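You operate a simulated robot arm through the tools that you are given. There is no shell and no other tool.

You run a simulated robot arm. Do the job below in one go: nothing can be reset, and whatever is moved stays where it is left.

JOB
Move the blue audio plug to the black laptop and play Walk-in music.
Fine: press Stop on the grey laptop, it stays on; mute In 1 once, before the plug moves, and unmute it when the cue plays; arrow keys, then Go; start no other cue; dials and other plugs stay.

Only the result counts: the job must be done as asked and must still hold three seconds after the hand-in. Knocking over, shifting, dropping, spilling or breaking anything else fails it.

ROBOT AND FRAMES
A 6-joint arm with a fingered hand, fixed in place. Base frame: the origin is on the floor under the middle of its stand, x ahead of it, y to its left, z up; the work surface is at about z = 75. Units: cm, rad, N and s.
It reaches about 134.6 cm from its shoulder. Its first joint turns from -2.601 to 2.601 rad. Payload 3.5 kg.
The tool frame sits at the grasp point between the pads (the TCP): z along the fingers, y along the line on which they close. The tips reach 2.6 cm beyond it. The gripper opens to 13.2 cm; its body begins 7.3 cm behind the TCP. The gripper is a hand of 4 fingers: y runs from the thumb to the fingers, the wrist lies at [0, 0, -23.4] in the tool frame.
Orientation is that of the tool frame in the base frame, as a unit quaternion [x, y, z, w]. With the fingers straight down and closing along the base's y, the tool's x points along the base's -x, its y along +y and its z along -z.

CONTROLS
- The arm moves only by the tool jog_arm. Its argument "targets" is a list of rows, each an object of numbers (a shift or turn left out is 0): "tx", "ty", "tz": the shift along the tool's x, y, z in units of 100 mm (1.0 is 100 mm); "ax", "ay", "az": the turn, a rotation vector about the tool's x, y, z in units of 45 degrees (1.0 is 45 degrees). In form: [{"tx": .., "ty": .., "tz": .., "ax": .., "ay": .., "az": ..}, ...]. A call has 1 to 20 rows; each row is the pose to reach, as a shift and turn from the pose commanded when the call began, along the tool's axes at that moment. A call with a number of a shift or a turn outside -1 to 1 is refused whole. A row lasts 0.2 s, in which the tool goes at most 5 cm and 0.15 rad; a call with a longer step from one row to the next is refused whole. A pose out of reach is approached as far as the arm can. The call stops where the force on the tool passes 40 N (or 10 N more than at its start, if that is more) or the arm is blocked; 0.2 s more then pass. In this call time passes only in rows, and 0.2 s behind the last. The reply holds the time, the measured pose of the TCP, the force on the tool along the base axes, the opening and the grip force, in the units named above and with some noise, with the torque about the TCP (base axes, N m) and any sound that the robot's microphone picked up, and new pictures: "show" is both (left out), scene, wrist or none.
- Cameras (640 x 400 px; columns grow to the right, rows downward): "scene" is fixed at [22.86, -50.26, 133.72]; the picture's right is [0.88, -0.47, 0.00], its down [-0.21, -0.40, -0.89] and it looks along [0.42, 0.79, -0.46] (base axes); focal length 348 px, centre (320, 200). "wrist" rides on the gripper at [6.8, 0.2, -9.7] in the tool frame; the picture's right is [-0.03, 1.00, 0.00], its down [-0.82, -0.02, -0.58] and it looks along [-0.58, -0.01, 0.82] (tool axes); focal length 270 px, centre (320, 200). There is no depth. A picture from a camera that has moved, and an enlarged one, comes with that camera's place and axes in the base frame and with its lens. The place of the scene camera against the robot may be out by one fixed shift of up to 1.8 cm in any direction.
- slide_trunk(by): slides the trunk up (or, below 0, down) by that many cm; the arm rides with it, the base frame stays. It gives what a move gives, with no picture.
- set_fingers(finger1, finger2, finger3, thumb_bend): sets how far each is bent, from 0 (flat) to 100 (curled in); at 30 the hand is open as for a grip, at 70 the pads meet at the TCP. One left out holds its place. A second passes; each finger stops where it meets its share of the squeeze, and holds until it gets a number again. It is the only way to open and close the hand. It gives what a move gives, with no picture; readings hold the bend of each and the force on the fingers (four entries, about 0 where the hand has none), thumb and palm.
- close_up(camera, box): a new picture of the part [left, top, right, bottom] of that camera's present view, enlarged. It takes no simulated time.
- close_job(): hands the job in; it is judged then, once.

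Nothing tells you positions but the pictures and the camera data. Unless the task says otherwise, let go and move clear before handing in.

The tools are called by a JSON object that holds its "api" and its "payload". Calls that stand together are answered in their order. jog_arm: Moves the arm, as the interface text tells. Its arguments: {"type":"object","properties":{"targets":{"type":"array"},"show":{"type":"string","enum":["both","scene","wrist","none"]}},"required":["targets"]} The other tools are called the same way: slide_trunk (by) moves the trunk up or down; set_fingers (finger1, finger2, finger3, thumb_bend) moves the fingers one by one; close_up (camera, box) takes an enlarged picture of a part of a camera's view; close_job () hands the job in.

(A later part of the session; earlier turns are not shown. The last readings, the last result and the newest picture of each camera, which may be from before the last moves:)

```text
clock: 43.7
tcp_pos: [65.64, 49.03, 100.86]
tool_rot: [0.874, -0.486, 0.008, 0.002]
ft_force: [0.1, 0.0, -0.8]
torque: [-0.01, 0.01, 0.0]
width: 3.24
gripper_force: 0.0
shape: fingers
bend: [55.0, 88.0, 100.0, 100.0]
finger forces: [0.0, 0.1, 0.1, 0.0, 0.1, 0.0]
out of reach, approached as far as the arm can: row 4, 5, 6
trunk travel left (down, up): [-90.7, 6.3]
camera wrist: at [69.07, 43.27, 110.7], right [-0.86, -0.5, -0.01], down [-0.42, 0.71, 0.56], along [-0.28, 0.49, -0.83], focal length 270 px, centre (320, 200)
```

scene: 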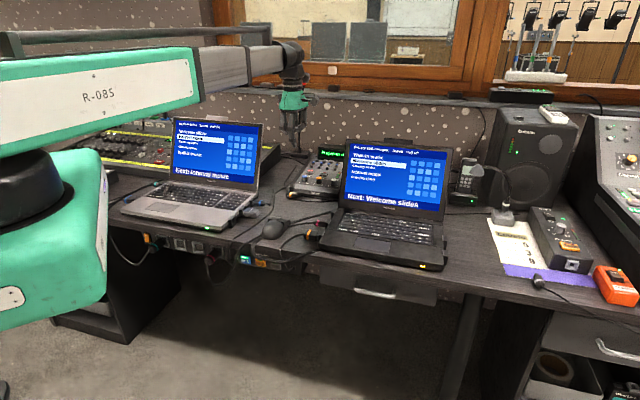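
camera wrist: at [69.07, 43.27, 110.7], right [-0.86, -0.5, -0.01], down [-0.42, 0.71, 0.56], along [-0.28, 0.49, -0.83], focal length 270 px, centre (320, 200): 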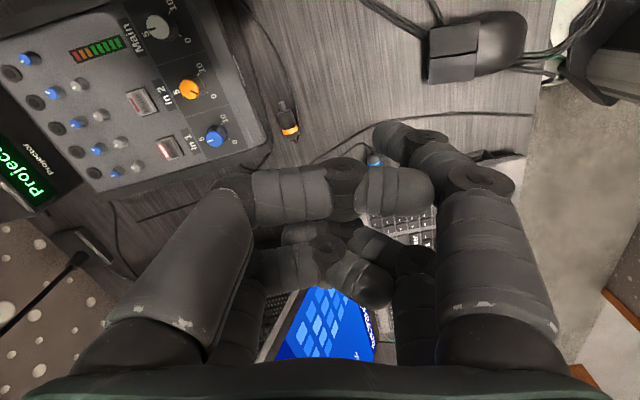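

The wrist yaw tops out about 12° short of square to the plug, which is fine for a pinch. I'll set the hand for the plug: fingers 2 and 3 half open, finger 1 curled away and the thumb half open.

{"api": "set_fingers", "payload": {"finger1": 30, "finger2": 48}}

{"api": "set_fingers", "payload": {"finger3": 48, "thumb_bend": 48}}

{"api": "set_fingers", "payload": {"finger1": 100}}

{"api": "jog_arm", "payload": {"targets": [{"tx": 0.0, "ty": 0.0, "tz": 0.0}], "show": "both"}}

```text
clock: 44.7
tcp_pos: [65.62, 49.1, 100.81]
tool_rot: [0.873, -0.487, 0.009, 0.002]
ft_force: [0.4, 0.0, -0.4]
torque: [0.03, 0.01, -0.05]
width: 4.58
gripper_force: 0.1
shape: fingers
bend: [30.0, 48.0, 100.0, 100.0]
finger forces: [0.0, 0.0, 0.1, 0.1, 0.1, 0.0]
trunk travel left (down, up): [-90.7, 6.3]
```

```text
clock: 45.7
tcp_pos: [65.69, 49.05, 100.82]
tool_rot: [0.873, -0.487, 0.008, 0.001]
ft_force: [0.2, 0.5, -0.4]
torque: [0.01, 0.0, 0.02]
width: 10.23
gripper_force: 0.0
shape: fingers
bend: [30.0, 48.0, 48.0, 48.0]
finger forces: [0.0, 0.1, 0.0, 0.0, 0.0, 0.0]
trunk travel left (down, up): [-90.7, 6.3]
```

```text
clock: 46.7
tcp_pos: [65.65, 49.09, 100.63]
tool_rot: [0.873, -0.487, 0.009, 0.002]
ft_force: [0.2, -0.4, 0.5]
torque: [-0.01, 0.01, 0.0]
width: 4.48
gripper_force: 0.0
shape: fingers
bend: [100.0, 48.0, 48.0, 48.0]
finger forces: [0.0, 0.0, 0.2, 0.1, 0.1, 0.0]
trunk travel left (down, up): [-90.7, 6.3]
```

```text
clock: 47.1
tcp_pos: [65.56, 49.12, 100.77]
tool_rot: [0.873, -0.487, 0.009, 0.003]
ft_force: [0.6, 0.0, -0.4]
torque: [-0.03, 0.03, -0.03]
width: 4.49
gripper_force: 0.0
shape: fingers
bend: [100.0, 48.0, 48.0, 48.0]
finger forces: [0.1, 0.0, 0.1, 0.0, 0.0, 0.1]
trunk travel left (down, up): [-90.7, 6.3]
camera wrist: at [69.07, 43.26, 110.7], right [-0.86, -0.5, -0.01], down [-0.42, 0.71, 0.56], along [-0.28, 0.49, -0.83], focal length 270 px, centre (320, 200)
```

scene: 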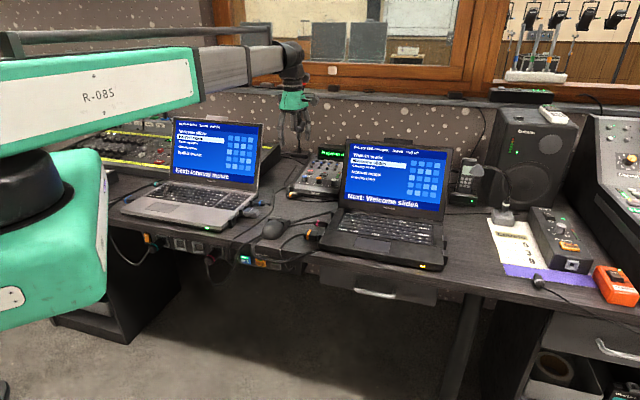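
wrist: 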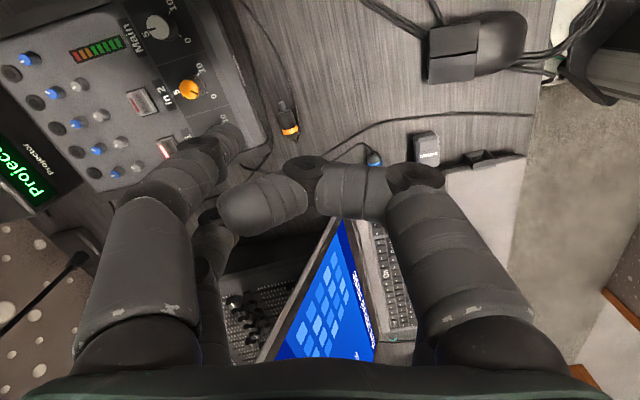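

{"api": "set_fingers", "payload": {"finger2": 54, "finger3": 54, "thumb_bend": 54}}

{"api": "jog_arm", "payload": {"targets": [{"tx": -0.3, "ty": 0.23}, {"tx": -0.6, "ty": 0.47}, {"tx": -0.9, "ty": 0.7}], "show": "none"}}

{"api": "jog_arm", "payload": {"targets": [{"az": -0.07}, {"az": -0.13}], "show": "both"}}

{"api": "close_up", "payload": {"camera": "wrist", "box": [220, 0, 460, 150]}}

```text
clock: 48.1
tcp_pos: [65.65, 49.12, 100.81]
tool_rot: [0.873, -0.487, 0.009, 0.002]
ft_force: [0.3, 1.5, 0.4]
torque: [-0.02, -0.01, -0.03]
width: 4.16
gripper_force: 0.0
shape: fingers
bend: [100.0, 54.0, 54.0, 54.0]
finger forces: [0.0, 0.0, 0.0, 0.1, 0.0, 0.0]
trunk travel left (down, up): [-90.7, 6.3]
```

```text
clock: 48.9
tcp_pos: [54.86, 52.9, 100.86]
tool_rot: [0.874, -0.487, 0.01, 0.002]
ft_force: [0.3, 0.1, 0.5]
torque: [0.0, 0.03, 0.0]
width: 4.18
gripper_force: 0.1
shape: fingers
bend: [100.0, 54.0, 54.0, 54.0]
finger forces: [0.0, 0.1, 0.0, 0.0, 0.1, 0.1]
trunk travel left (down, up): [-90.7, 6.3]
```

```text
clock: 49.5
tcp_pos: [54.98, 52.96, 100.85]
tool_rot: [0.897, -0.442, 0.008, 0.003]
ft_force: [0.0, 0.3, 0.1]
torque: [-0.03, 0.01, -0.03]
width: 4.16
gripper_force: 0.0
shape: fingers
bend: [100.0, 54.0, 54.0, 54.0]
finger forces: [0.0, 0.0, 0.0, 0.0, 0.1, 0.1]
trunk travel left (down, up): [-90.7, 6.3]
camera wrist: at [58.97, 47.54, 110.71], right [-0.81, -0.59, 0.0], down [-0.49, 0.67, 0.56], along [-0.33, 0.46, -0.83], focal length 270 px, centre (320, 200)
```

scene: 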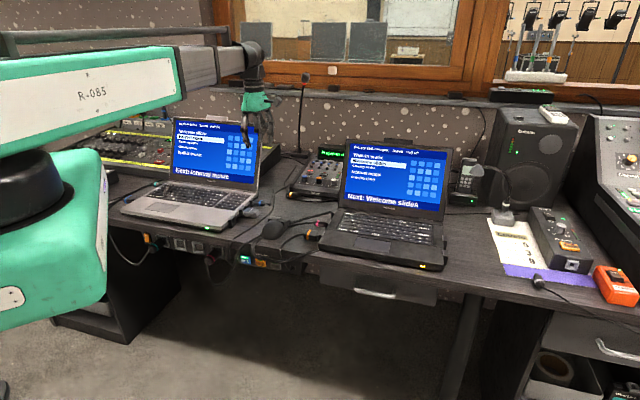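
wrist: 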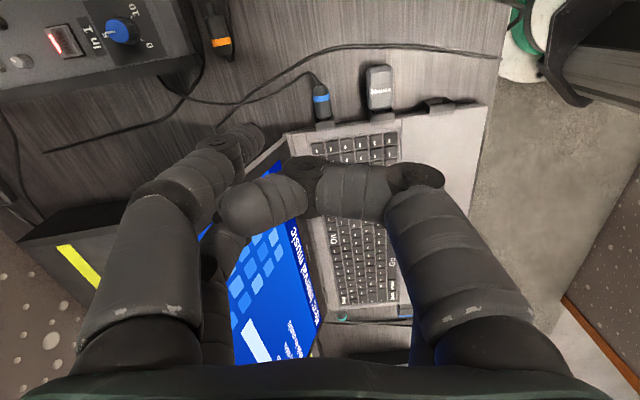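

```text
2.67 times, centred on (340, 75) of wrist
camera zoom: at [58.97, 47.54, 110.71], right [-0.81, -0.59, 0.0], down [-0.49, 0.67, 0.56], along [-0.33, 0.46, -0.83], focal length 721 px, centre (267, 533)
```

zoom: 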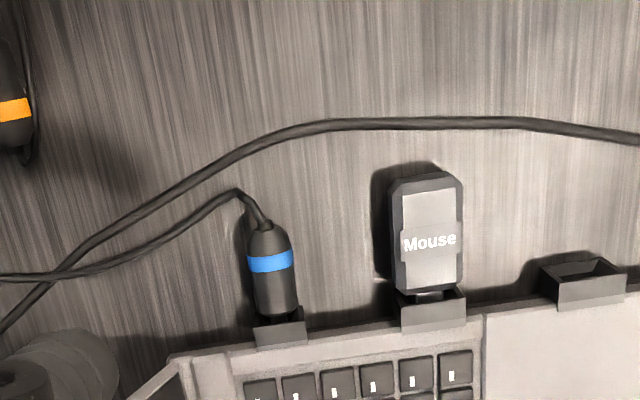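

The view is clear: the plug body runs from about (55.0, 53.1) to (52.5, 55.8), pointing about 135°. I'll try a bit more yaw, then lower over it.

{"api": "jog_arm", "payload": {"targets": [{"az": -0.05}, {"az": -0.1}], "show": "none"}}

{"api": "slide_trunk", "payload": {"by": -14}}

{"api": "jog_arm", "payload": {"targets": [{"tx": 0.0}], "show": "both"}}

{"api": "close_up", "payload": {"camera": "wrist", "box": [220, 50, 460, 200]}}

{"api": "close_up", "payload": {"camera": "scene", "box": [210, 140, 300, 230]}}

```text
clock: 50.1
tcp_pos: [54.97, 53.23, 100.75]
tool_rot: [0.904, -0.427, 0.009, 0.003]
ft_force: [0.3, 0.5, -0.1]
torque: [-0.02, 0.02, 0.0]
width: 4.18
gripper_force: 0.0
shape: fingers
bend: [100.0, 54.0, 54.0, 54.0]
finger forces: [0.0, 0.0, 0.0, 0.0, 0.0, 0.0]
trunk travel left (down, up): [-90.7, 6.3]
```

```text
clock: 51.7
tcp_pos: [54.83, 53.03, 86.78]
tool_rot: [0.905, -0.426, 0.009, 0.002]
ft_force: [-0.2, -0.4, -0.2]
torque: [0.06, -0.03, 0.0]
width: 4.21
gripper_force: 0.1
shape: fingers
bend: [100.0, 54.0, 54.0, 54.0]
finger forces: [0.0, 0.0, 0.1, 0.0, 0.1, 0.0]
trunk travel left (down, up): [-76.7, 20.3]
```

```text
clock: 52.1
tcp_pos: [54.91, 53.06, 86.73]
tool_rot: [0.905, -0.426, 0.009, 0.002]
ft_force: [-0.5, 0.9, -0.3]
torque: [0.03, -0.01, 0.02]
width: 4.2
gripper_force: 0.1
shape: fingers
bend: [100.0, 54.0, 54.0, 54.0]
finger forces: [0.0, 0.0, 0.0, 0.1, 0.1, 0.1]
trunk travel left (down, up): [-76.7, 20.3]
camera wrist: at [59.06, 47.79, 96.72], right [-0.79, -0.62, 0.0], down [-0.51, 0.65, 0.56], along [-0.35, 0.44, -0.83], focal length 270 px, centre (320, 200)
```

scene: 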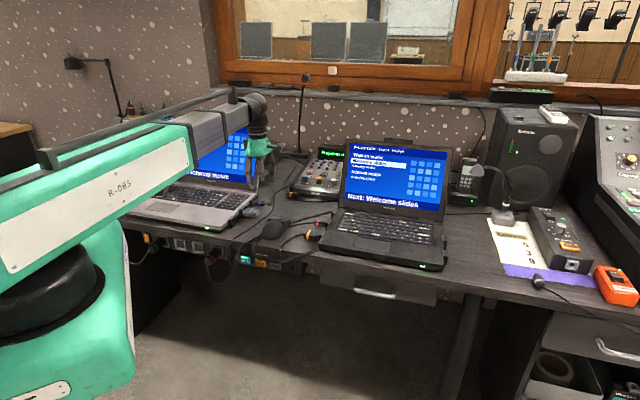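
wrist: 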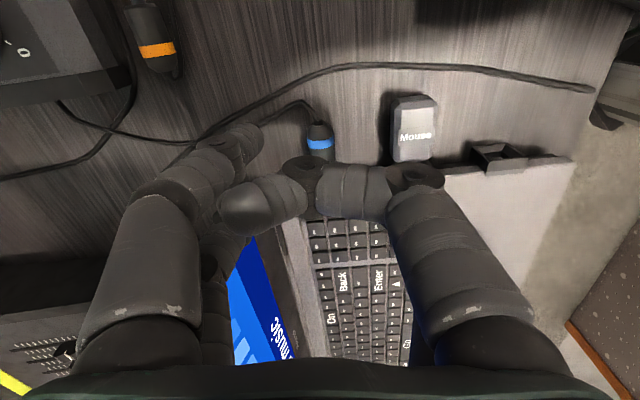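

```text
2.67 times, centred on (340, 125) of wrist
camera zoom: at [59.06, 47.79, 96.72], right [-0.79, -0.62, 0.0], down [-0.51, 0.65, 0.56], along [-0.35, 0.44, -0.83], focal length 721 px, centre (267, 400)
```

zoom: 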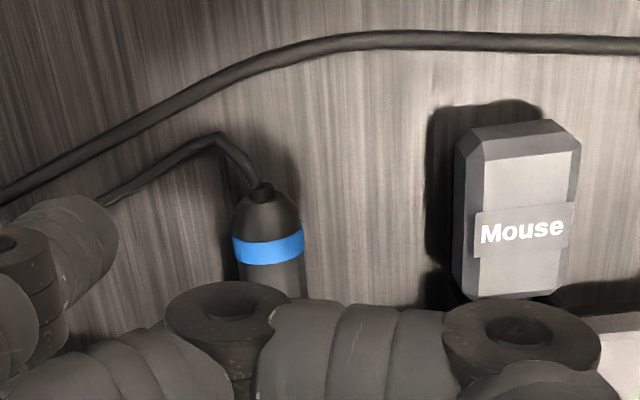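

```text
4.44 times, centred on (255, 185) of scene
camera zoom: at [22.86, -50.26, 133.72], right [0.88, -0.47, 0.0], down [-0.21, -0.4, -0.89], along [0.42, 0.79, -0.46], focal length 1549 px, centre (609, 267)
```

zoom: 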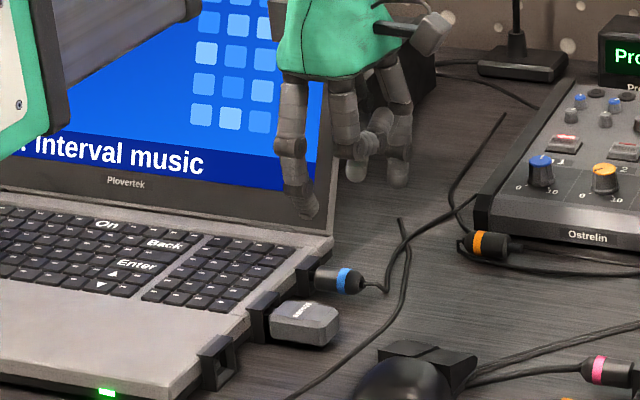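

{"api": "slide_trunk", "payload": {"by": -6.5}}

{"api": "close_up", "payload": {"camera": "wrist", "box": [220, 50, 460, 250]}}

{"api": "close_up", "payload": {"camera": "scene", "box": [220, 160, 290, 230]}}

```text
clock: 53.2
tcp_pos: [54.9, 53.04, 80.29]
tool_rot: [0.905, -0.426, 0.01, 0.002]
ft_force: [-0.4, -1.1, -0.5]
torque: [0.04, -0.02, 0.02]
width: 4.15
gripper_force: 0.2
shape: fingers
bend: [100.0, 54.0, 54.0, 54.0]
finger forces: [0.0, 0.1, 0.0, 0.1, 0.1, 0.0]
trunk travel left (down, up): [-70.2, 26.8]
```

```text
2.00 times, centred on (340, 150) of wrist
camera zoom: at [59.05, 47.79, 90.22], right [-0.79, -0.62, 0.0], down [-0.51, 0.65, 0.56], along [-0.34, 0.44, -0.83], focal length 541 px, centre (280, 300)
```

zoom: 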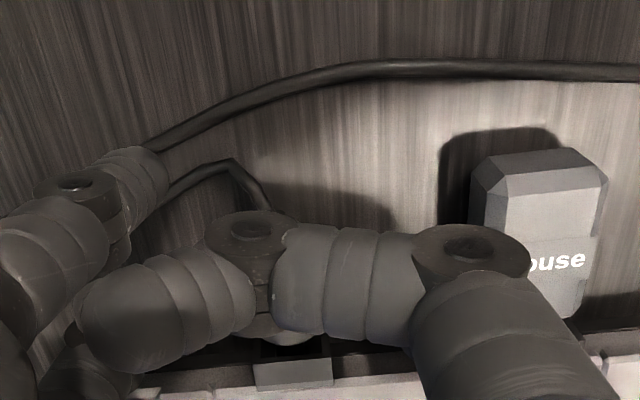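

```text
5.71 times, centred on (255, 195) of scene
camera zoom: at [22.86, -50.26, 133.72], right [0.88, -0.47, 0.0], down [-0.21, -0.4, -0.89], along [0.42, 0.79, -0.46], focal length 1992 px, centre (691, 229)
```

zoom: 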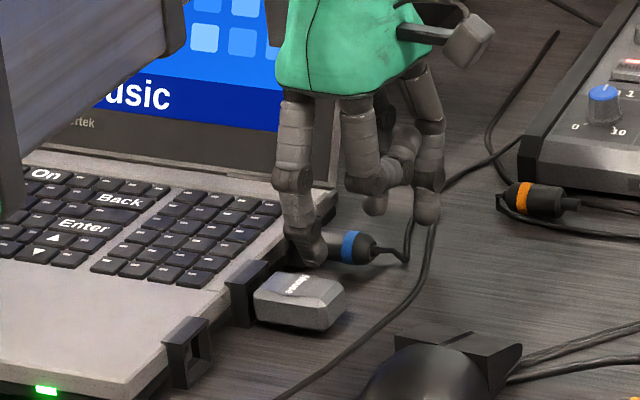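

The pinch fingers straddle the plug and clear the mouse dongle. I'll lower the last 2 cm.

{"api": "slide_trunk", "payload": {"by": -1.5}}

{"api": "slide_trunk", "payload": {"by": -0.6}}

{"api": "close_up", "payload": {"camera": "scene", "box": [220, 160, 290, 230]}}

{"api": "close_up", "payload": {"camera": "wrist", "box": [220, 50, 460, 250]}}

```text
clock: 53.8
tcp_pos: [54.88, 53.21, 78.78]
tool_rot: [0.905, -0.426, 0.01, 0.003]
ft_force: [-0.3, -0.1, -0.4]
torque: [0.03, 0.0, 0.06]
width: 4.18
gripper_force: 0.1
shape: fingers
bend: [100.0, 54.0, 54.0, 54.0]
finger forces: [0.0, 0.0, 0.0, 0.0, 0.0, 0.0]
trunk travel left (down, up): [-68.7, 28.3]
```

```text
clock: 54.4
tcp_pos: [54.89, 53.06, 78.33]
tool_rot: [0.905, -0.425, 0.01, 0.002]
ft_force: [-0.1, -0.4, 13.8]
torque: [0.18, 0.26, -0.01]
width: 4.16
gripper_force: 7.1
shape: fingers
bend: [100.0, 56.0, 54.0, 54.0]
finger forces: [0.0, 8.5, 5.4, 0.0, 0.0, 0.1]
trunk travel left (down, up): [-68.1, 28.9]
```

```text
5.71 times, centred on (255, 195) of scene
camera zoom: at [22.86, -50.26, 133.72], right [0.88, -0.47, 0.0], down [-0.21, -0.4, -0.89], along [0.42, 0.79, -0.46], focal length 1992 px, centre (691, 229)
```

zoom: 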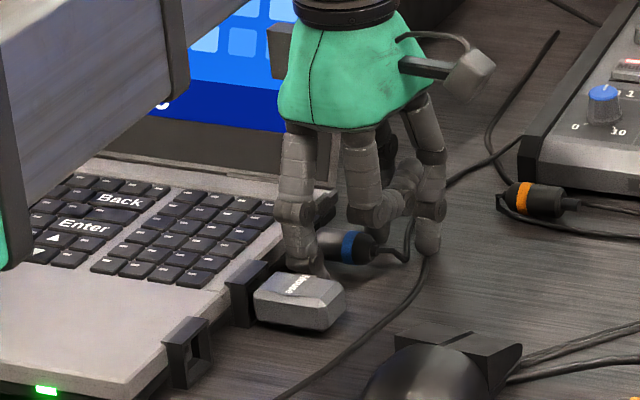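

```text
2.00 times, centred on (340, 150) of wrist
camera zoom: at [59.0, 47.74, 88.21], right [-0.79, -0.62, 0.0], down [-0.51, 0.65, 0.56], along [-0.34, 0.44, -0.83], focal length 541 px, centre (280, 300)
```

zoom: 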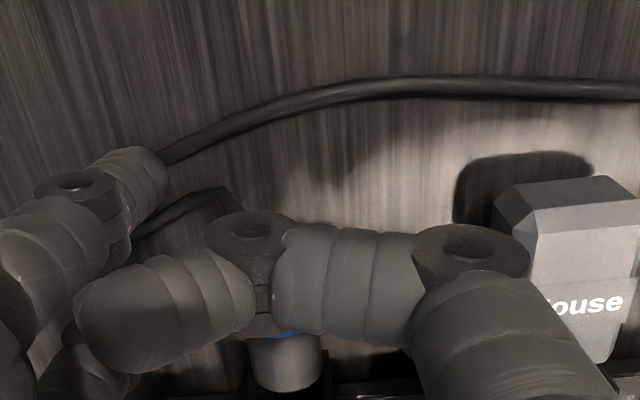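

Both fingertips touched the desk. I'll lift half a centimetre, then close fingers 2 and 3 on the plug.

{"api": "slide_trunk", "payload": {"by": 0.5}}

{"api": "set_fingers", "payload": {"finger2": 60, "finger3": 60}}

{"api": "close_up", "payload": {"camera": "scene", "box": [220, 160, 290, 230]}}

```text
clock: 54.9
tcp_pos: [54.96, 53.1, 78.59]
tool_rot: [0.905, -0.426, 0.009, 0.003]
ft_force: [-0.3, 0.0, -0.3]
torque: [-0.01, -0.01, 0.0]
width: 4.15
gripper_force: 0.0
shape: fingers
bend: [100.0, 54.0, 54.0, 54.0]
finger forces: [0.0, 0.1, 0.0, 0.0, 0.0, 0.1]
trunk travel left (down, up): [-68.6, 28.4]
```

```text
clock: 55.9
tcp_pos: [54.89, 53.08, 78.68]
tool_rot: [0.905, -0.425, 0.009, 0.003]
ft_force: [-1.0, -0.5, -0.1]
torque: [-0.04, 0.02, 0.01]
width: 4.16
gripper_force: 0.2
shape: fingers
bend: [100.0, 60.0, 60.0, 54.0]
finger forces: [0.0, 0.0, 0.0, 0.1, 0.0, 0.0]
trunk travel left (down, up): [-68.6, 28.4]
```

```text
5.71 times, centred on (255, 195) of scene
camera zoom: at [22.86, -50.26, 133.72], right [0.88, -0.47, 0.0], down [-0.21, -0.4, -0.89], along [0.42, 0.79, -0.46], focal length 1992 px, centre (691, 229)
```

zoom: 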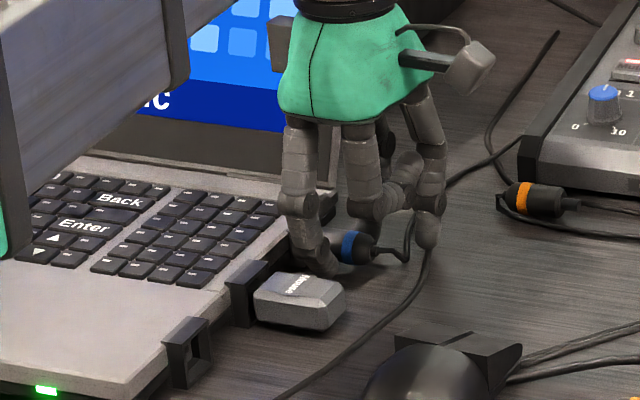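

{"api": "set_fingers", "payload": {"finger2": 64, "finger3": 64}}

{"api": "set_fingers", "payload": {"finger2": 72, "finger3": 72}}

{"api": "close_up", "payload": {"camera": "scene", "box": [220, 160, 290, 230]}}

{"api": "close_up", "payload": {"camera": "wrist", "box": [220, 50, 460, 250]}}

```text
clock: 56.9
tcp_pos: [54.86, 53.12, 78.76]
tool_rot: [0.905, -0.425, 0.009, 0.002]
ft_force: [-0.6, -0.9, 0.3]
torque: [0.0, 0.01, 0.02]
width: 4.18
gripper_force: 0.4
shape: fingers
bend: [100.0, 63.0, 63.0, 54.0]
finger forces: [0.1, 0.7, 0.7, 0.0, 0.1, 0.0]
trunk travel left (down, up): [-68.6, 28.4]
```

```text
clock: 57.9
tcp_pos: [54.95, 53.15, 78.61]
tool_rot: [0.905, -0.426, 0.01, 0.003]
ft_force: [-0.3, -0.5, -3.4]
torque: [-0.07, -0.04, 0.01]
width: 4.17
gripper_force: 6.6
shape: fingers
bend: [100.0, 65.0, 66.0, 54.0]
finger forces: [0.1, 6.8, 6.1, 0.0, 0.1, 0.0]
trunk travel left (down, up): [-68.6, 28.4]
```

```text
5.71 times, centred on (255, 195) of scene
camera zoom: at [22.86, -50.26, 133.72], right [0.88, -0.47, 0.0], down [-0.21, -0.4, -0.89], along [0.42, 0.79, -0.46], focal length 1992 px, centre (691, 229)
```

zoom: 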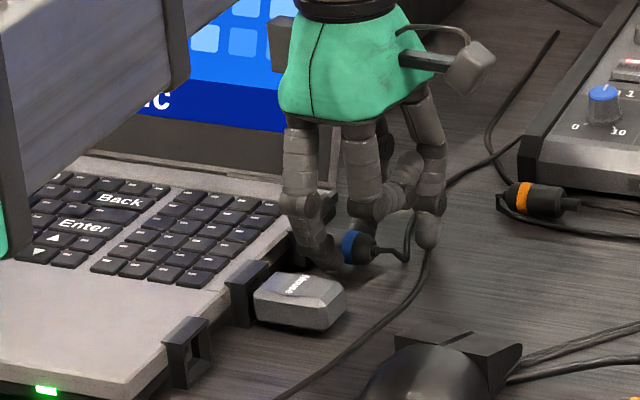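

```text
2.00 times, centred on (340, 150) of wrist
camera zoom: at [59.07, 47.8, 88.6], right [-0.79, -0.62, 0.0], down [-0.51, 0.65, 0.56], along [-0.35, 0.44, -0.83], focal length 541 px, centre (280, 300)
```

zoom: 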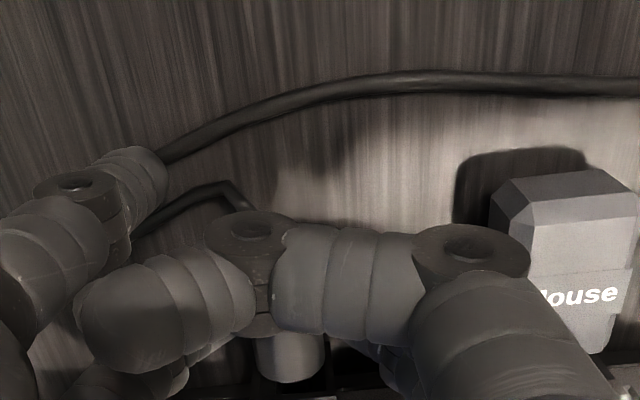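

{"api": "set_fingers", "payload": {"finger2": 82, "finger3": 82}}

```text
clock: 58.9
tcp_pos: [54.86, 53.16, 78.59]
tool_rot: [0.905, -0.425, 0.009, 0.003]
ft_force: [0.4, 0.1, -3.1]
torque: [-0.03, -0.02, 0.07]
width: 4.17
gripper_force: 6.9
shape: fingers
bend: [100.0, 65.0, 65.0, 54.0]
finger forces: [0.1, 7.3, 7.6, 0.0, 0.0, 0.1]
trunk travel left (down, up): [-68.6, 28.4]
```

The grip holds at about 7 N per finger. I'll pull the plug straight out along its axis, away from the grey laptop.

{"api": "slide_trunk", "payload": {"by": -0.1}}

{"api": "jog_arm", "payload": {"targets": [{"tx": 0.05, "ty": -0.004}, {"tx": 0.1, "ty": -0.008}, {"tx": 0.15, "ty": -0.012}, {"tx": 0.2, "ty": -0.016}, {"tx": 0.25, "ty": -0.02}, {"tx": 0.3, "ty": -0.024}], "show": "both"}}

{"api": "close_up", "payload": {"camera": "scene", "box": [220, 160, 290, 230]}}

{"api": "close_up", "payload": {"camera": "wrist", "box": [220, 50, 460, 250]}}

```text
clock: 59.4
tcp_pos: [54.96, 53.02, 78.57]
tool_rot: [0.905, -0.426, 0.009, 0.002]
ft_force: [0.8, -0.3, 1.4]
torque: [0.06, -0.02, 0.03]
width: 4.17
gripper_force: 8.6
shape: fingers
bend: [100.0, 65.0, 66.0, 54.0]
finger forces: [0.1, 8.1, 8.5, 0.0, 0.1, 0.0]
trunk travel left (down, up): [-68.5, 28.5]
```

```text
clock: 60.8
tcp_pos: [56.04, 52.04, 78.61]
tool_rot: [0.901, -0.435, 0.012, 0.004]
ft_force: [0.6, 0.0, -0.5]
torque: [0.0, 0.01, -0.03]
width: 4.15
gripper_force: 8.5
shape: fingers
bend: [100.0, 65.0, 66.0, 54.0]
finger forces: [0.0, 8.3, 8.3, 0.1, 0.0, 0.0]
out of reach, approached as far as the arm can: row 3, 4, 5, 6
trunk travel left (down, up): [-68.5, 28.5]
camera wrist: at [59.98, 46.71, 88.56], right [-0.8, -0.6, 0.0], down [-0.5, 0.66, 0.56], along [-0.33, 0.45, -0.83], focal length 270 px, centre (320, 200)
```

scene: 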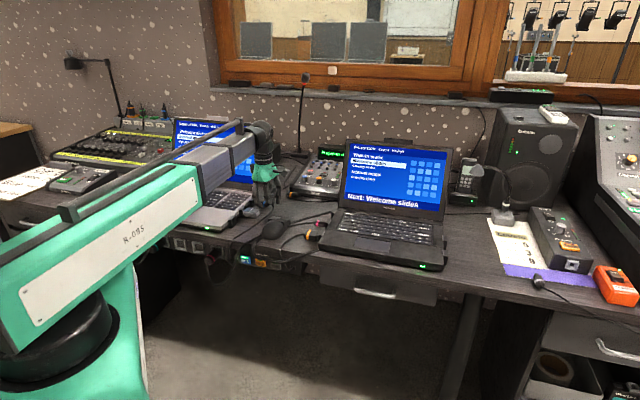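
wrist: 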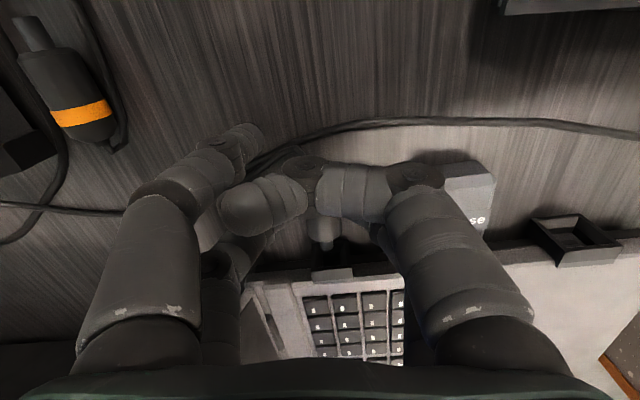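

```text
5.71 times, centred on (255, 195) of scene
camera zoom: at [22.86, -50.26, 133.72], right [0.88, -0.47, 0.0], down [-0.21, -0.4, -0.89], along [0.42, 0.79, -0.46], focal length 1992 px, centre (691, 229)
```

zoom: 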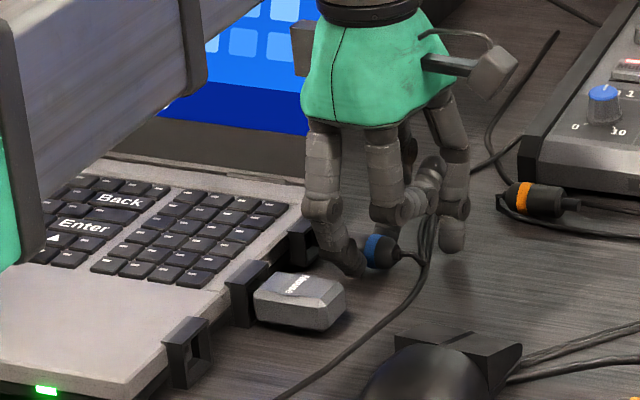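

```text
2.00 times, centred on (340, 150) of wrist
camera zoom: at [59.98, 46.71, 88.56], right [-0.8, -0.6, 0.0], down [-0.5, 0.66, 0.56], along [-0.33, 0.45, -0.83], focal length 541 px, centre (280, 300)
```

zoom: 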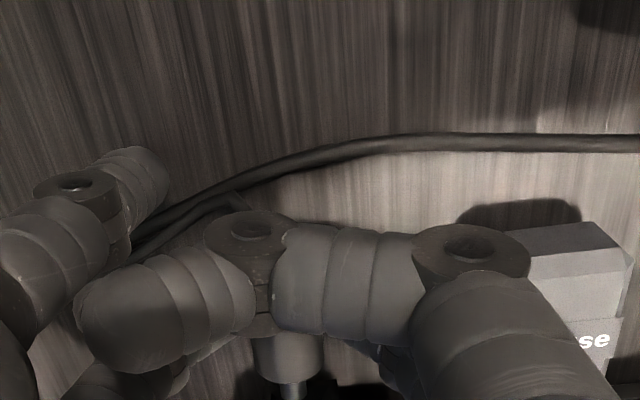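

The plug is sliding out and its pin is showing. The arm hit its yaw limit, so I'll keep pulling with a slight turn back to get fully clear.

{"api": "jog_arm", "payload": {"targets": [{"tx": 0.03, "az": 0.03}, {"tx": 0.07, "az": 0.07}, {"tx": 0.11, "az": 0.11}, {"tx": 0.15, "az": 0.15}], "show": "wrist"}}

{"api": "close_up", "payload": {"camera": "scene", "box": [220, 160, 290, 230]}}

{"api": "close_up", "payload": {"camera": "wrist", "box": [240, 180, 440, 305]}}

```text
clock: 61.8
tcp_pos: [56.86, 50.77, 78.6]
tool_rot: [0.878, -0.479, 0.01, 0.002]
ft_force: [-0.1, -0.5, 0.4]
torque: [-0.02, 0.0, 0.02]
width: 4.15
gripper_force: 8.2
shape: fingers
bend: [100.0, 65.0, 66.0, 54.0]
finger forces: [0.0, 8.3, 8.3, 0.0, 0.1, 0.0]
trunk travel left (down, up): [-68.5, 28.5]
camera wrist: at [60.35, 45.04, 88.51], right [-0.85, -0.52, -0.01], down [-0.43, 0.7, 0.56], along [-0.29, 0.48, -0.83], focal length 270 px, centre (320, 200)
```

wrist: 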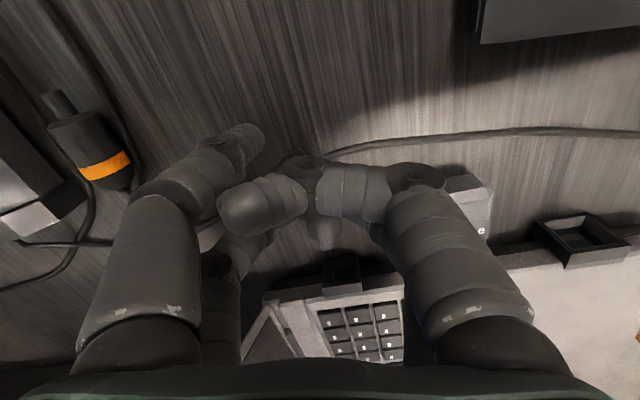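

```text
5.71 times, centred on (255, 195) of scene
camera zoom: at [22.86, -50.26, 133.72], right [0.88, -0.47, 0.0], down [-0.21, -0.4, -0.89], along [0.42, 0.79, -0.46], focal length 1992 px, centre (691, 229)
```

zoom: 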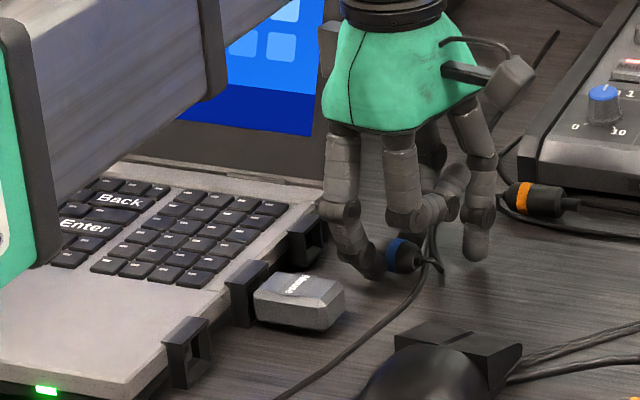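

```text
3.20 times, centred on (340, 242) of wrist
camera zoom: at [60.35, 45.04, 88.51], right [-0.85, -0.52, -0.01], down [-0.43, 0.7, 0.56], along [-0.29, 0.48, -0.83], focal length 865 px, centre (256, 64)
```

zoom: 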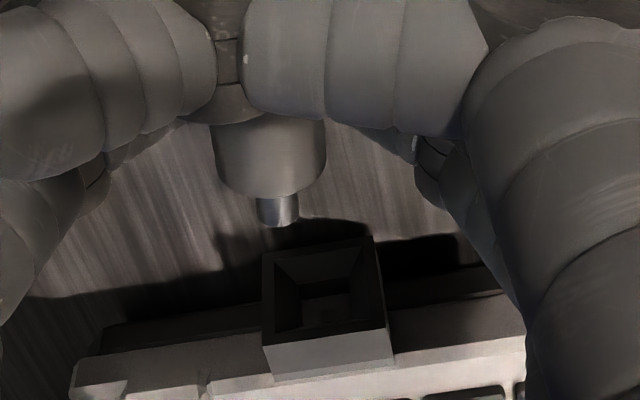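

The plug is out and firmly held. I'll lift it and check how it sits in the fingers.

{"api": "slide_trunk", "payload": {"by": 3}}

{"api": "slide_trunk", "payload": {"by": 5}}

{"api": "close_up", "payload": {"camera": "scene", "box": [240, 140, 300, 200]}}

{"api": "close_up", "payload": {"camera": "wrist", "box": [240, 180, 440, 305]}}

```text
clock: 62.6
tcp_pos: [56.87, 50.81, 81.5]
tool_rot: [0.878, -0.478, 0.01, 0.003]
ft_force: [0.3, -0.5, 0.2]
torque: [-0.01, 0.02, 0.01]
width: 4.17
gripper_force: 8.2
shape: fingers
bend: [100.0, 65.0, 66.0, 54.0]
finger forces: [0.0, 8.3, 8.3, 0.0, 0.0, 0.0]
trunk travel left (down, up): [-71.5, 25.5]
```

```text
clock: 63.5
tcp_pos: [56.73, 50.86, 86.67]
tool_rot: [0.878, -0.479, 0.01, 0.002]
ft_force: [-1.2, 0.6, -0.1]
torque: [0.02, -0.02, 0.01]
width: 4.14
gripper_force: 8.7
shape: fingers
bend: [100.0, 65.0, 66.0, 54.0]
finger forces: [0.0, 8.3, 8.3, 0.0, 0.0, 0.1]
trunk travel left (down, up): [-76.5, 20.5]
```

```text
6.67 times, centred on (270, 170) of scene
camera zoom: at [22.86, -50.26, 133.72], right [0.88, -0.47, 0.0], down [-0.21, -0.4, -0.89], along [0.42, 0.79, -0.46], focal length 2324 px, centre (653, 400)
```

zoom: 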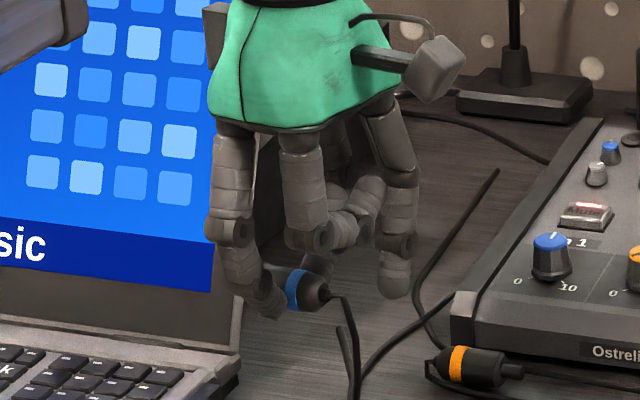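

```text
3.20 times, centred on (340, 242) of wrist
camera zoom: at [60.35, 45.06, 96.51], right [-0.85, -0.52, -0.01], down [-0.43, 0.7, 0.56], along [-0.29, 0.48, -0.83], focal length 865 px, centre (256, 64)
```

zoom: 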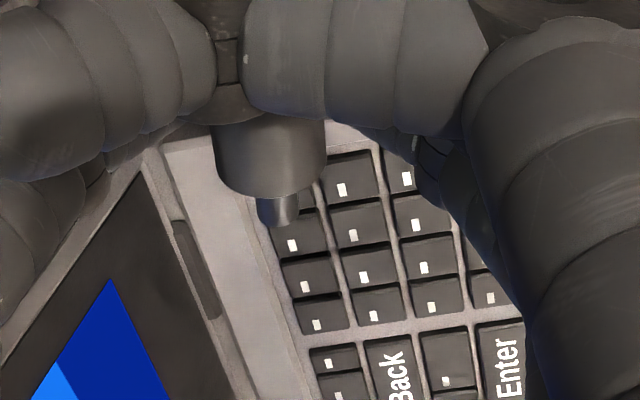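

{"api": "jog_arm", "payload": {"targets": [{"az": 0.17}, {"az": 0.34}, {"az": 0.51}, {"az": 0.68}, {"az": 0.85}, {"az": 1.0}], "show": "none"}}

{"api": "jog_arm", "payload": {"targets": [{"az": 0.17}, {"az": 0.34}, {"az": 0.51}, {"az": 0.68}, {"az": 0.85}, {"az": 1.0}], "show": "scene"}}

{"api": "close_up", "payload": {"camera": "scene", "box": [230, 120, 330, 220]}}

```text
clock: 64.9
tcp_pos: [56.75, 50.81, 86.64]
tool_rot: [-0.627, 0.779, -0.009, 0.001]
ft_force: [0.4, -0.9, 0.1]
torque: [-0.01, 0.03, 0.0]
width: 4.17
gripper_force: 8.3
shape: fingers
bend: [100.0, 65.0, 66.0, 54.0]
finger forces: [0.1, 8.1, 8.2, 0.1, 0.1, 0.0]
trunk travel left (down, up): [-76.5, 20.5]
```

```text
clock: 66.3
tcp_pos: [56.87, 50.83, 86.49]
tool_rot: [-0.282, 0.959, -0.008, 0.005]
ft_force: [-0.4, -0.5, -0.5]
torque: [0.05, -0.01, 0.02]
width: 4.16
gripper_force: 8.4
shape: fingers
bend: [100.0, 65.0, 66.0, 54.0]
finger forces: [0.0, 8.2, 8.2, 0.0, 0.1, 0.1]
trunk travel left (down, up): [-76.5, 20.5]
```

scene: 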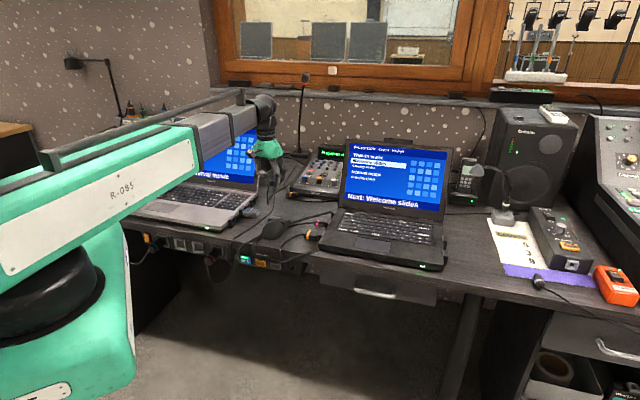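

```text
4.00 times, centred on (280, 170) of scene
camera zoom: at [22.86, -50.26, 133.72], right [0.88, -0.47, 0.0], down [-0.21, -0.4, -0.89], along [0.42, 0.79, -0.46], focal length 1394 px, centre (480, 320)
```

zoom: 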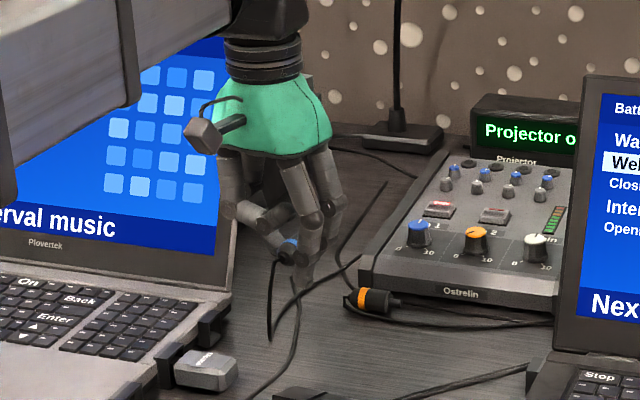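

{"api": "jog_arm", "payload": {"targets": [{"az": 0.17}, {"az": 0.34}, {"az": 0.51}, {"az": 0.68}, {"az": 0.85}, {"az": 1.0}], "show": "none"}}

{"api": "jog_arm", "payload": {"targets": [{"az": 0.17}, {"az": 0.34}, {"az": 0.51}, {"az": 0.68}, {"az": 0.79}], "show": "both"}}

{"api": "close_up", "payload": {"camera": "wrist", "box": [200, 60, 440, 260]}}

{"api": "close_up", "payload": {"camera": "scene", "box": [230, 120, 330, 220]}}

```text
clock: 67.7
tcp_pos: [56.85, 50.81, 86.6]
tool_rot: [0.107, 0.994, -0.007, 0.006]
ft_force: [0.2, 0.2, -1.7]
torque: [0.02, 0.05, -0.01]
width: 4.17
gripper_force: 8.0
shape: fingers
bend: [100.0, 65.0, 66.0, 54.0]
finger forces: [0.0, 8.2, 8.1, 0.0, 0.0, 0.0]
trunk travel left (down, up): [-76.5, 20.5]
```

```text
clock: 68.9
tcp_pos: [56.89, 50.84, 86.55]
tool_rot: [0.405, 0.914, -0.003, 0.009]
ft_force: [0.6, -1.0, -0.5]
torque: [0.02, -0.02, 0.02]
width: 4.18
gripper_force: 8.3
shape: fingers
bend: [100.0, 65.0, 66.0, 54.0]
finger forces: [0.0, 8.3, 8.2, 0.1, 0.0, 0.1]
trunk travel left (down, up): [-76.5, 20.5]
camera wrist: at [52.35, 56.03, 96.26], right [0.76, 0.65, 0.0], down [0.52, -0.61, 0.59], along [0.39, -0.45, -0.81], focal length 270 px, centre (320, 200)
```

scene: 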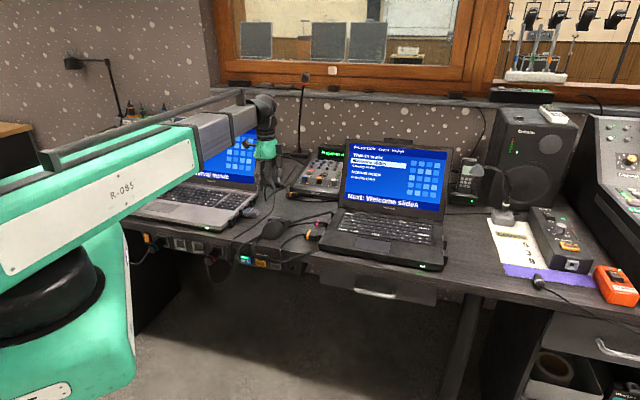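
wrist: 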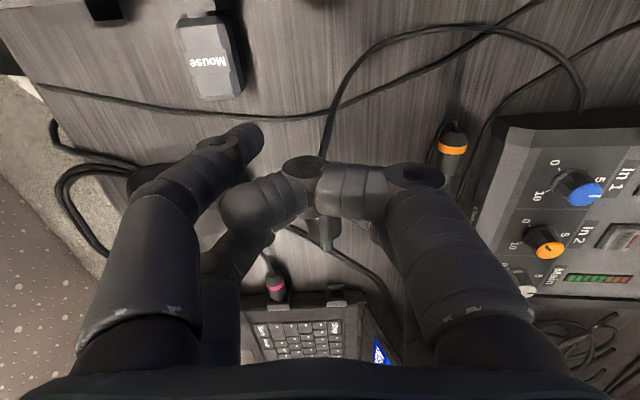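

```text
2.00 times, centred on (320, 160) of wrist
camera zoom: at [52.35, 56.03, 96.26], right [0.76, 0.65, 0.0], down [0.52, -0.61, 0.59], along [0.39, -0.45, -0.81], focal length 541 px, centre (320, 280)
```

zoom: 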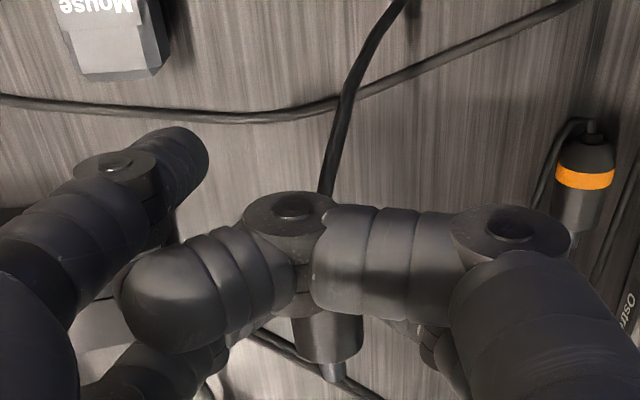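

```text
4.00 times, centred on (280, 170) of scene
camera zoom: at [22.86, -50.26, 133.72], right [0.88, -0.47, 0.0], down [-0.21, -0.4, -0.89], along [0.42, 0.79, -0.46], focal length 1394 px, centre (480, 320)
```

zoom: 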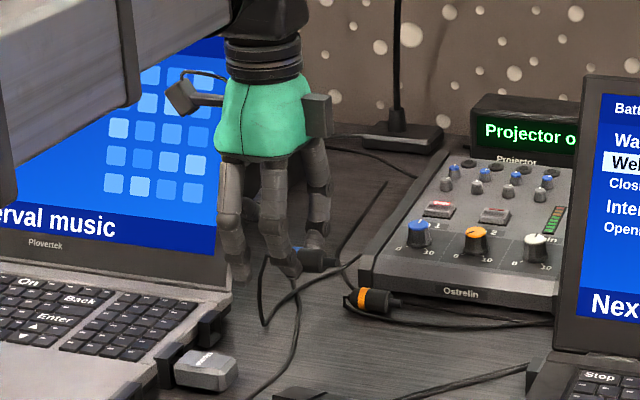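

The plug now points at the black laptop. I'll look at the audio socket from here to fix its position.

{"api": "close_up", "payload": {"camera": "wrist", "box": [240, 210, 400, 310]}}

{"api": "close_up", "payload": {"camera": "wrist", "box": [290, 215, 370, 265]}}

```text
4.00 times, centred on (320, 260) of wrist
camera zoom: at [52.35, 56.03, 96.26], right [0.76, 0.65, 0.0], down [0.52, -0.61, 0.59], along [0.39, -0.45, -0.81], focal length 1081 px, centre (320, -40)
```

zoom: 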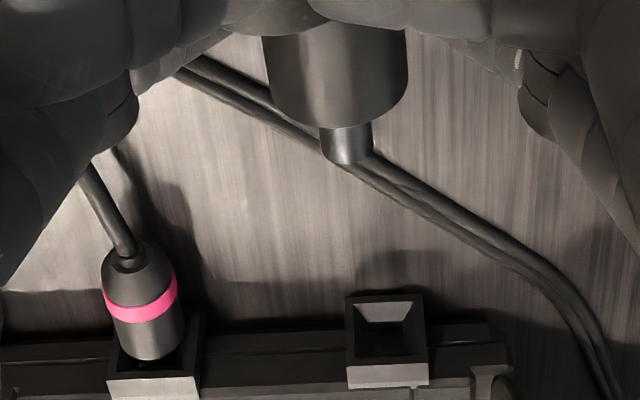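

```text
8.00 times, centred on (330, 240) of wrist
camera zoom: at [52.35, 56.03, 96.26], right [0.76, 0.65, 0.0], down [0.52, -0.61, 0.59], along [0.39, -0.45, -0.81], focal length 2162 px, centre (240, -120)
```

zoom: 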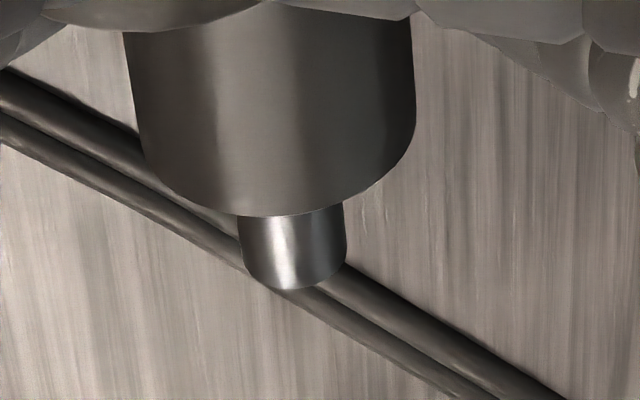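

The socket's front face is centred at about (72.4, 35.9, 76.4), the same height the plug had in the grey laptop. I'll move the plug in front of it at a safe height and check the alignment.

{"api": "jog_arm", "payload": {"targets": [{"tx": -0.25, "ty": 0.015, "ay": 0.02}, {"tx": -0.5, "ty": 0.03, "ay": 0.04}, {"tx": -0.8, "ty": 0.05, "ay": 0.05}], "show": "none"}}

{"api": "jog_arm", "payload": {"targets": [{"tx": -0.3, "ty": 0.02}, {"tx": -0.6, "ty": 0.035}], "show": "both"}}

{"api": "close_up", "payload": {"camera": "wrist", "box": [240, 180, 400, 280]}}

{"api": "close_up", "payload": {"camera": "scene", "box": [260, 130, 370, 240]}}

```text
clock: 69.7
tcp_pos: [62.49, 45.24, 86.69]
tool_rot: [0.404, 0.915, 0.005, -0.01]
ft_force: [0.3, 0.1, -0.2]
torque: [0.01, 0.01, 0.01]
width: 4.15
gripper_force: 8.3
shape: fingers
bend: [100.0, 65.0, 66.0, 54.0]
finger forces: [0.1, 8.3, 8.2, 0.1, 0.1, 0.0]
trunk travel left (down, up): [-76.5, 20.5]
```

```text
clock: 70.3
tcp_pos: [67.0, 40.97, 86.63]
tool_rot: [0.404, 0.915, 0.005, -0.01]
ft_force: [0.7, 0.1, 0.3]
torque: [0.0, -0.02, 0.01]
width: 4.19
gripper_force: 8.2
shape: fingers
bend: [100.0, 65.0, 66.0, 54.0]
finger forces: [0.0, 8.1, 8.1, 0.1, 0.0, 0.1]
trunk travel left (down, up): [-76.5, 20.5]
camera wrist: at [62.67, 45.98, 96.53], right [0.76, 0.65, 0.0], down [0.54, -0.63, 0.56], along [0.37, -0.42, -0.83], focal length 270 px, centre (320, 200)
```

scene: 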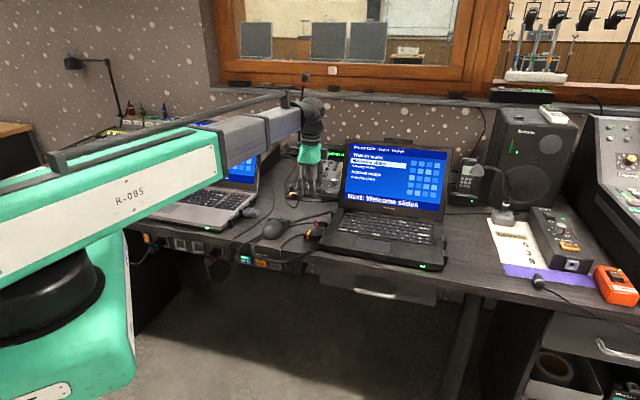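
wrist: 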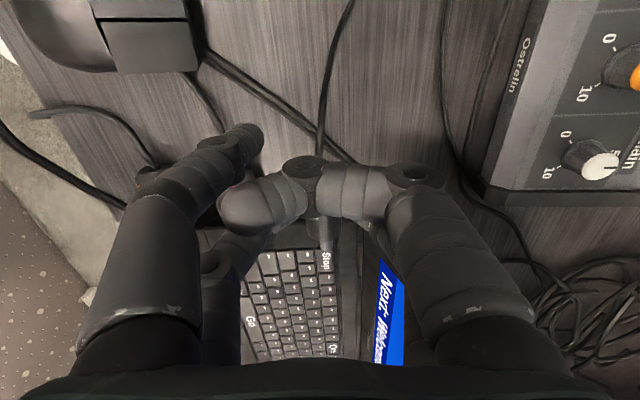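

```text
4.00 times, centred on (320, 230) of wrist
camera zoom: at [62.67, 45.98, 96.53], right [0.76, 0.65, 0.0], down [0.54, -0.63, 0.56], along [0.37, -0.42, -0.83], focal length 1081 px, centre (320, 80)
```

zoom: 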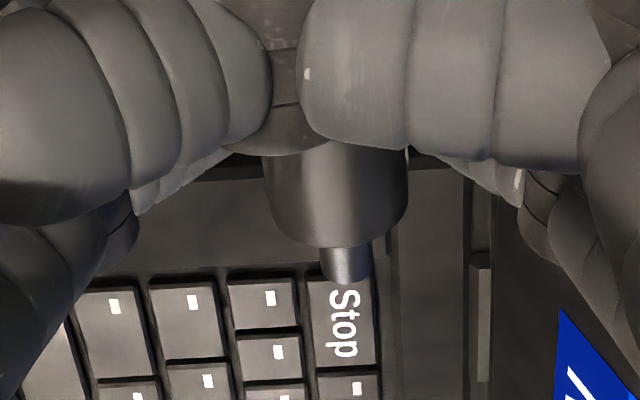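

```text
3.64 times, centred on (315, 185) of scene
camera zoom: at [22.86, -50.26, 133.72], right [0.88, -0.47, 0.0], down [-0.21, -0.4, -0.89], along [0.42, 0.79, -0.46], focal length 1267 px, centre (338, 254)
```

zoom: 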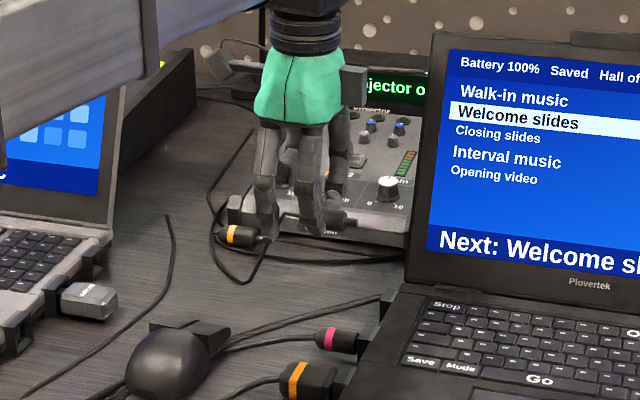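

{"api": "slide_trunk", "payload": {"by": -6}}

{"api": "jog_arm", "payload": {"targets": [{"tx": 0}], "show": "wrist"}}

{"api": "close_up", "payload": {"camera": "wrist", "box": [240, 180, 400, 280]}}

{"api": "close_up", "payload": {"camera": "scene", "box": [290, 160, 370, 240]}}

```text
clock: 71.3
tcp_pos: [67.11, 41.01, 80.68]
tool_rot: [0.404, 0.914, 0.006, -0.008]
ft_force: [-0.2, 0.2, -1.0]
torque: [0.0, 0.02, -0.02]
width: 4.18
gripper_force: 8.0
shape: fingers
bend: [100.0, 65.0, 66.0, 54.0]
finger forces: [0.0, 8.2, 8.2, 0.1, 0.0, 0.0]
trunk travel left (down, up): [-70.5, 26.5]
```

```text
clock: 71.7
tcp_pos: [66.91, 40.97, 80.63]
tool_rot: [0.405, 0.914, 0.005, -0.01]
ft_force: [0.3, 0.0, -0.6]
torque: [0.01, 0.0, 0.03]
width: 4.14
gripper_force: 8.3
shape: fingers
bend: [100.0, 65.0, 66.0, 54.0]
finger forces: [0.0, 8.3, 8.2, 0.1, 0.0, 0.0]
trunk travel left (down, up): [-70.5, 26.5]
camera wrist: at [62.68, 45.96, 90.53], right [0.76, 0.65, 0.0], down [0.54, -0.63, 0.56], along [0.37, -0.42, -0.83], focal length 270 px, centre (320, 200)
```

wrist: 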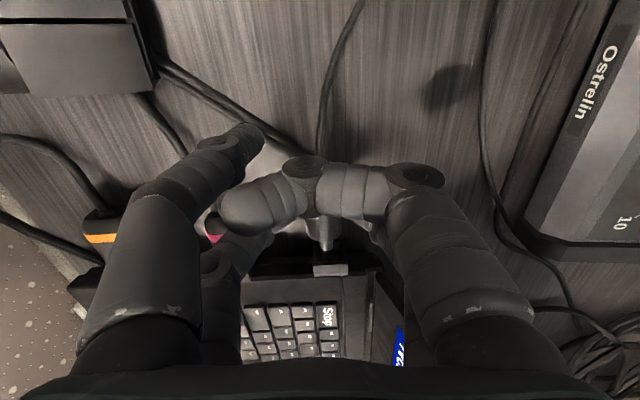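

```text
4.00 times, centred on (320, 230) of wrist
camera zoom: at [62.68, 45.96, 90.53], right [0.76, 0.65, 0.0], down [0.54, -0.63, 0.56], along [0.37, -0.42, -0.83], focal length 1081 px, centre (320, 80)
```

zoom: 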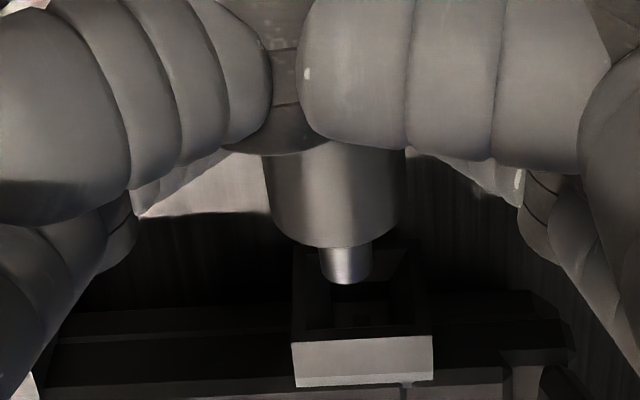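

```text
5.00 times, centred on (330, 200) of scene
camera zoom: at [22.86, -50.26, 133.72], right [0.88, -0.47, 0.0], down [-0.21, -0.4, -0.89], along [0.42, 0.79, -0.46], focal length 1743 px, centre (270, 200)
```

zoom: 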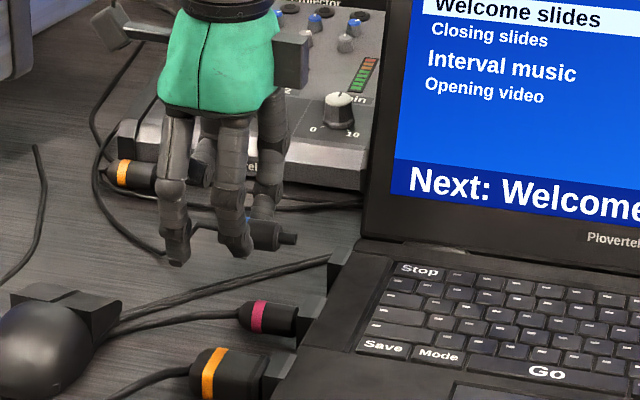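

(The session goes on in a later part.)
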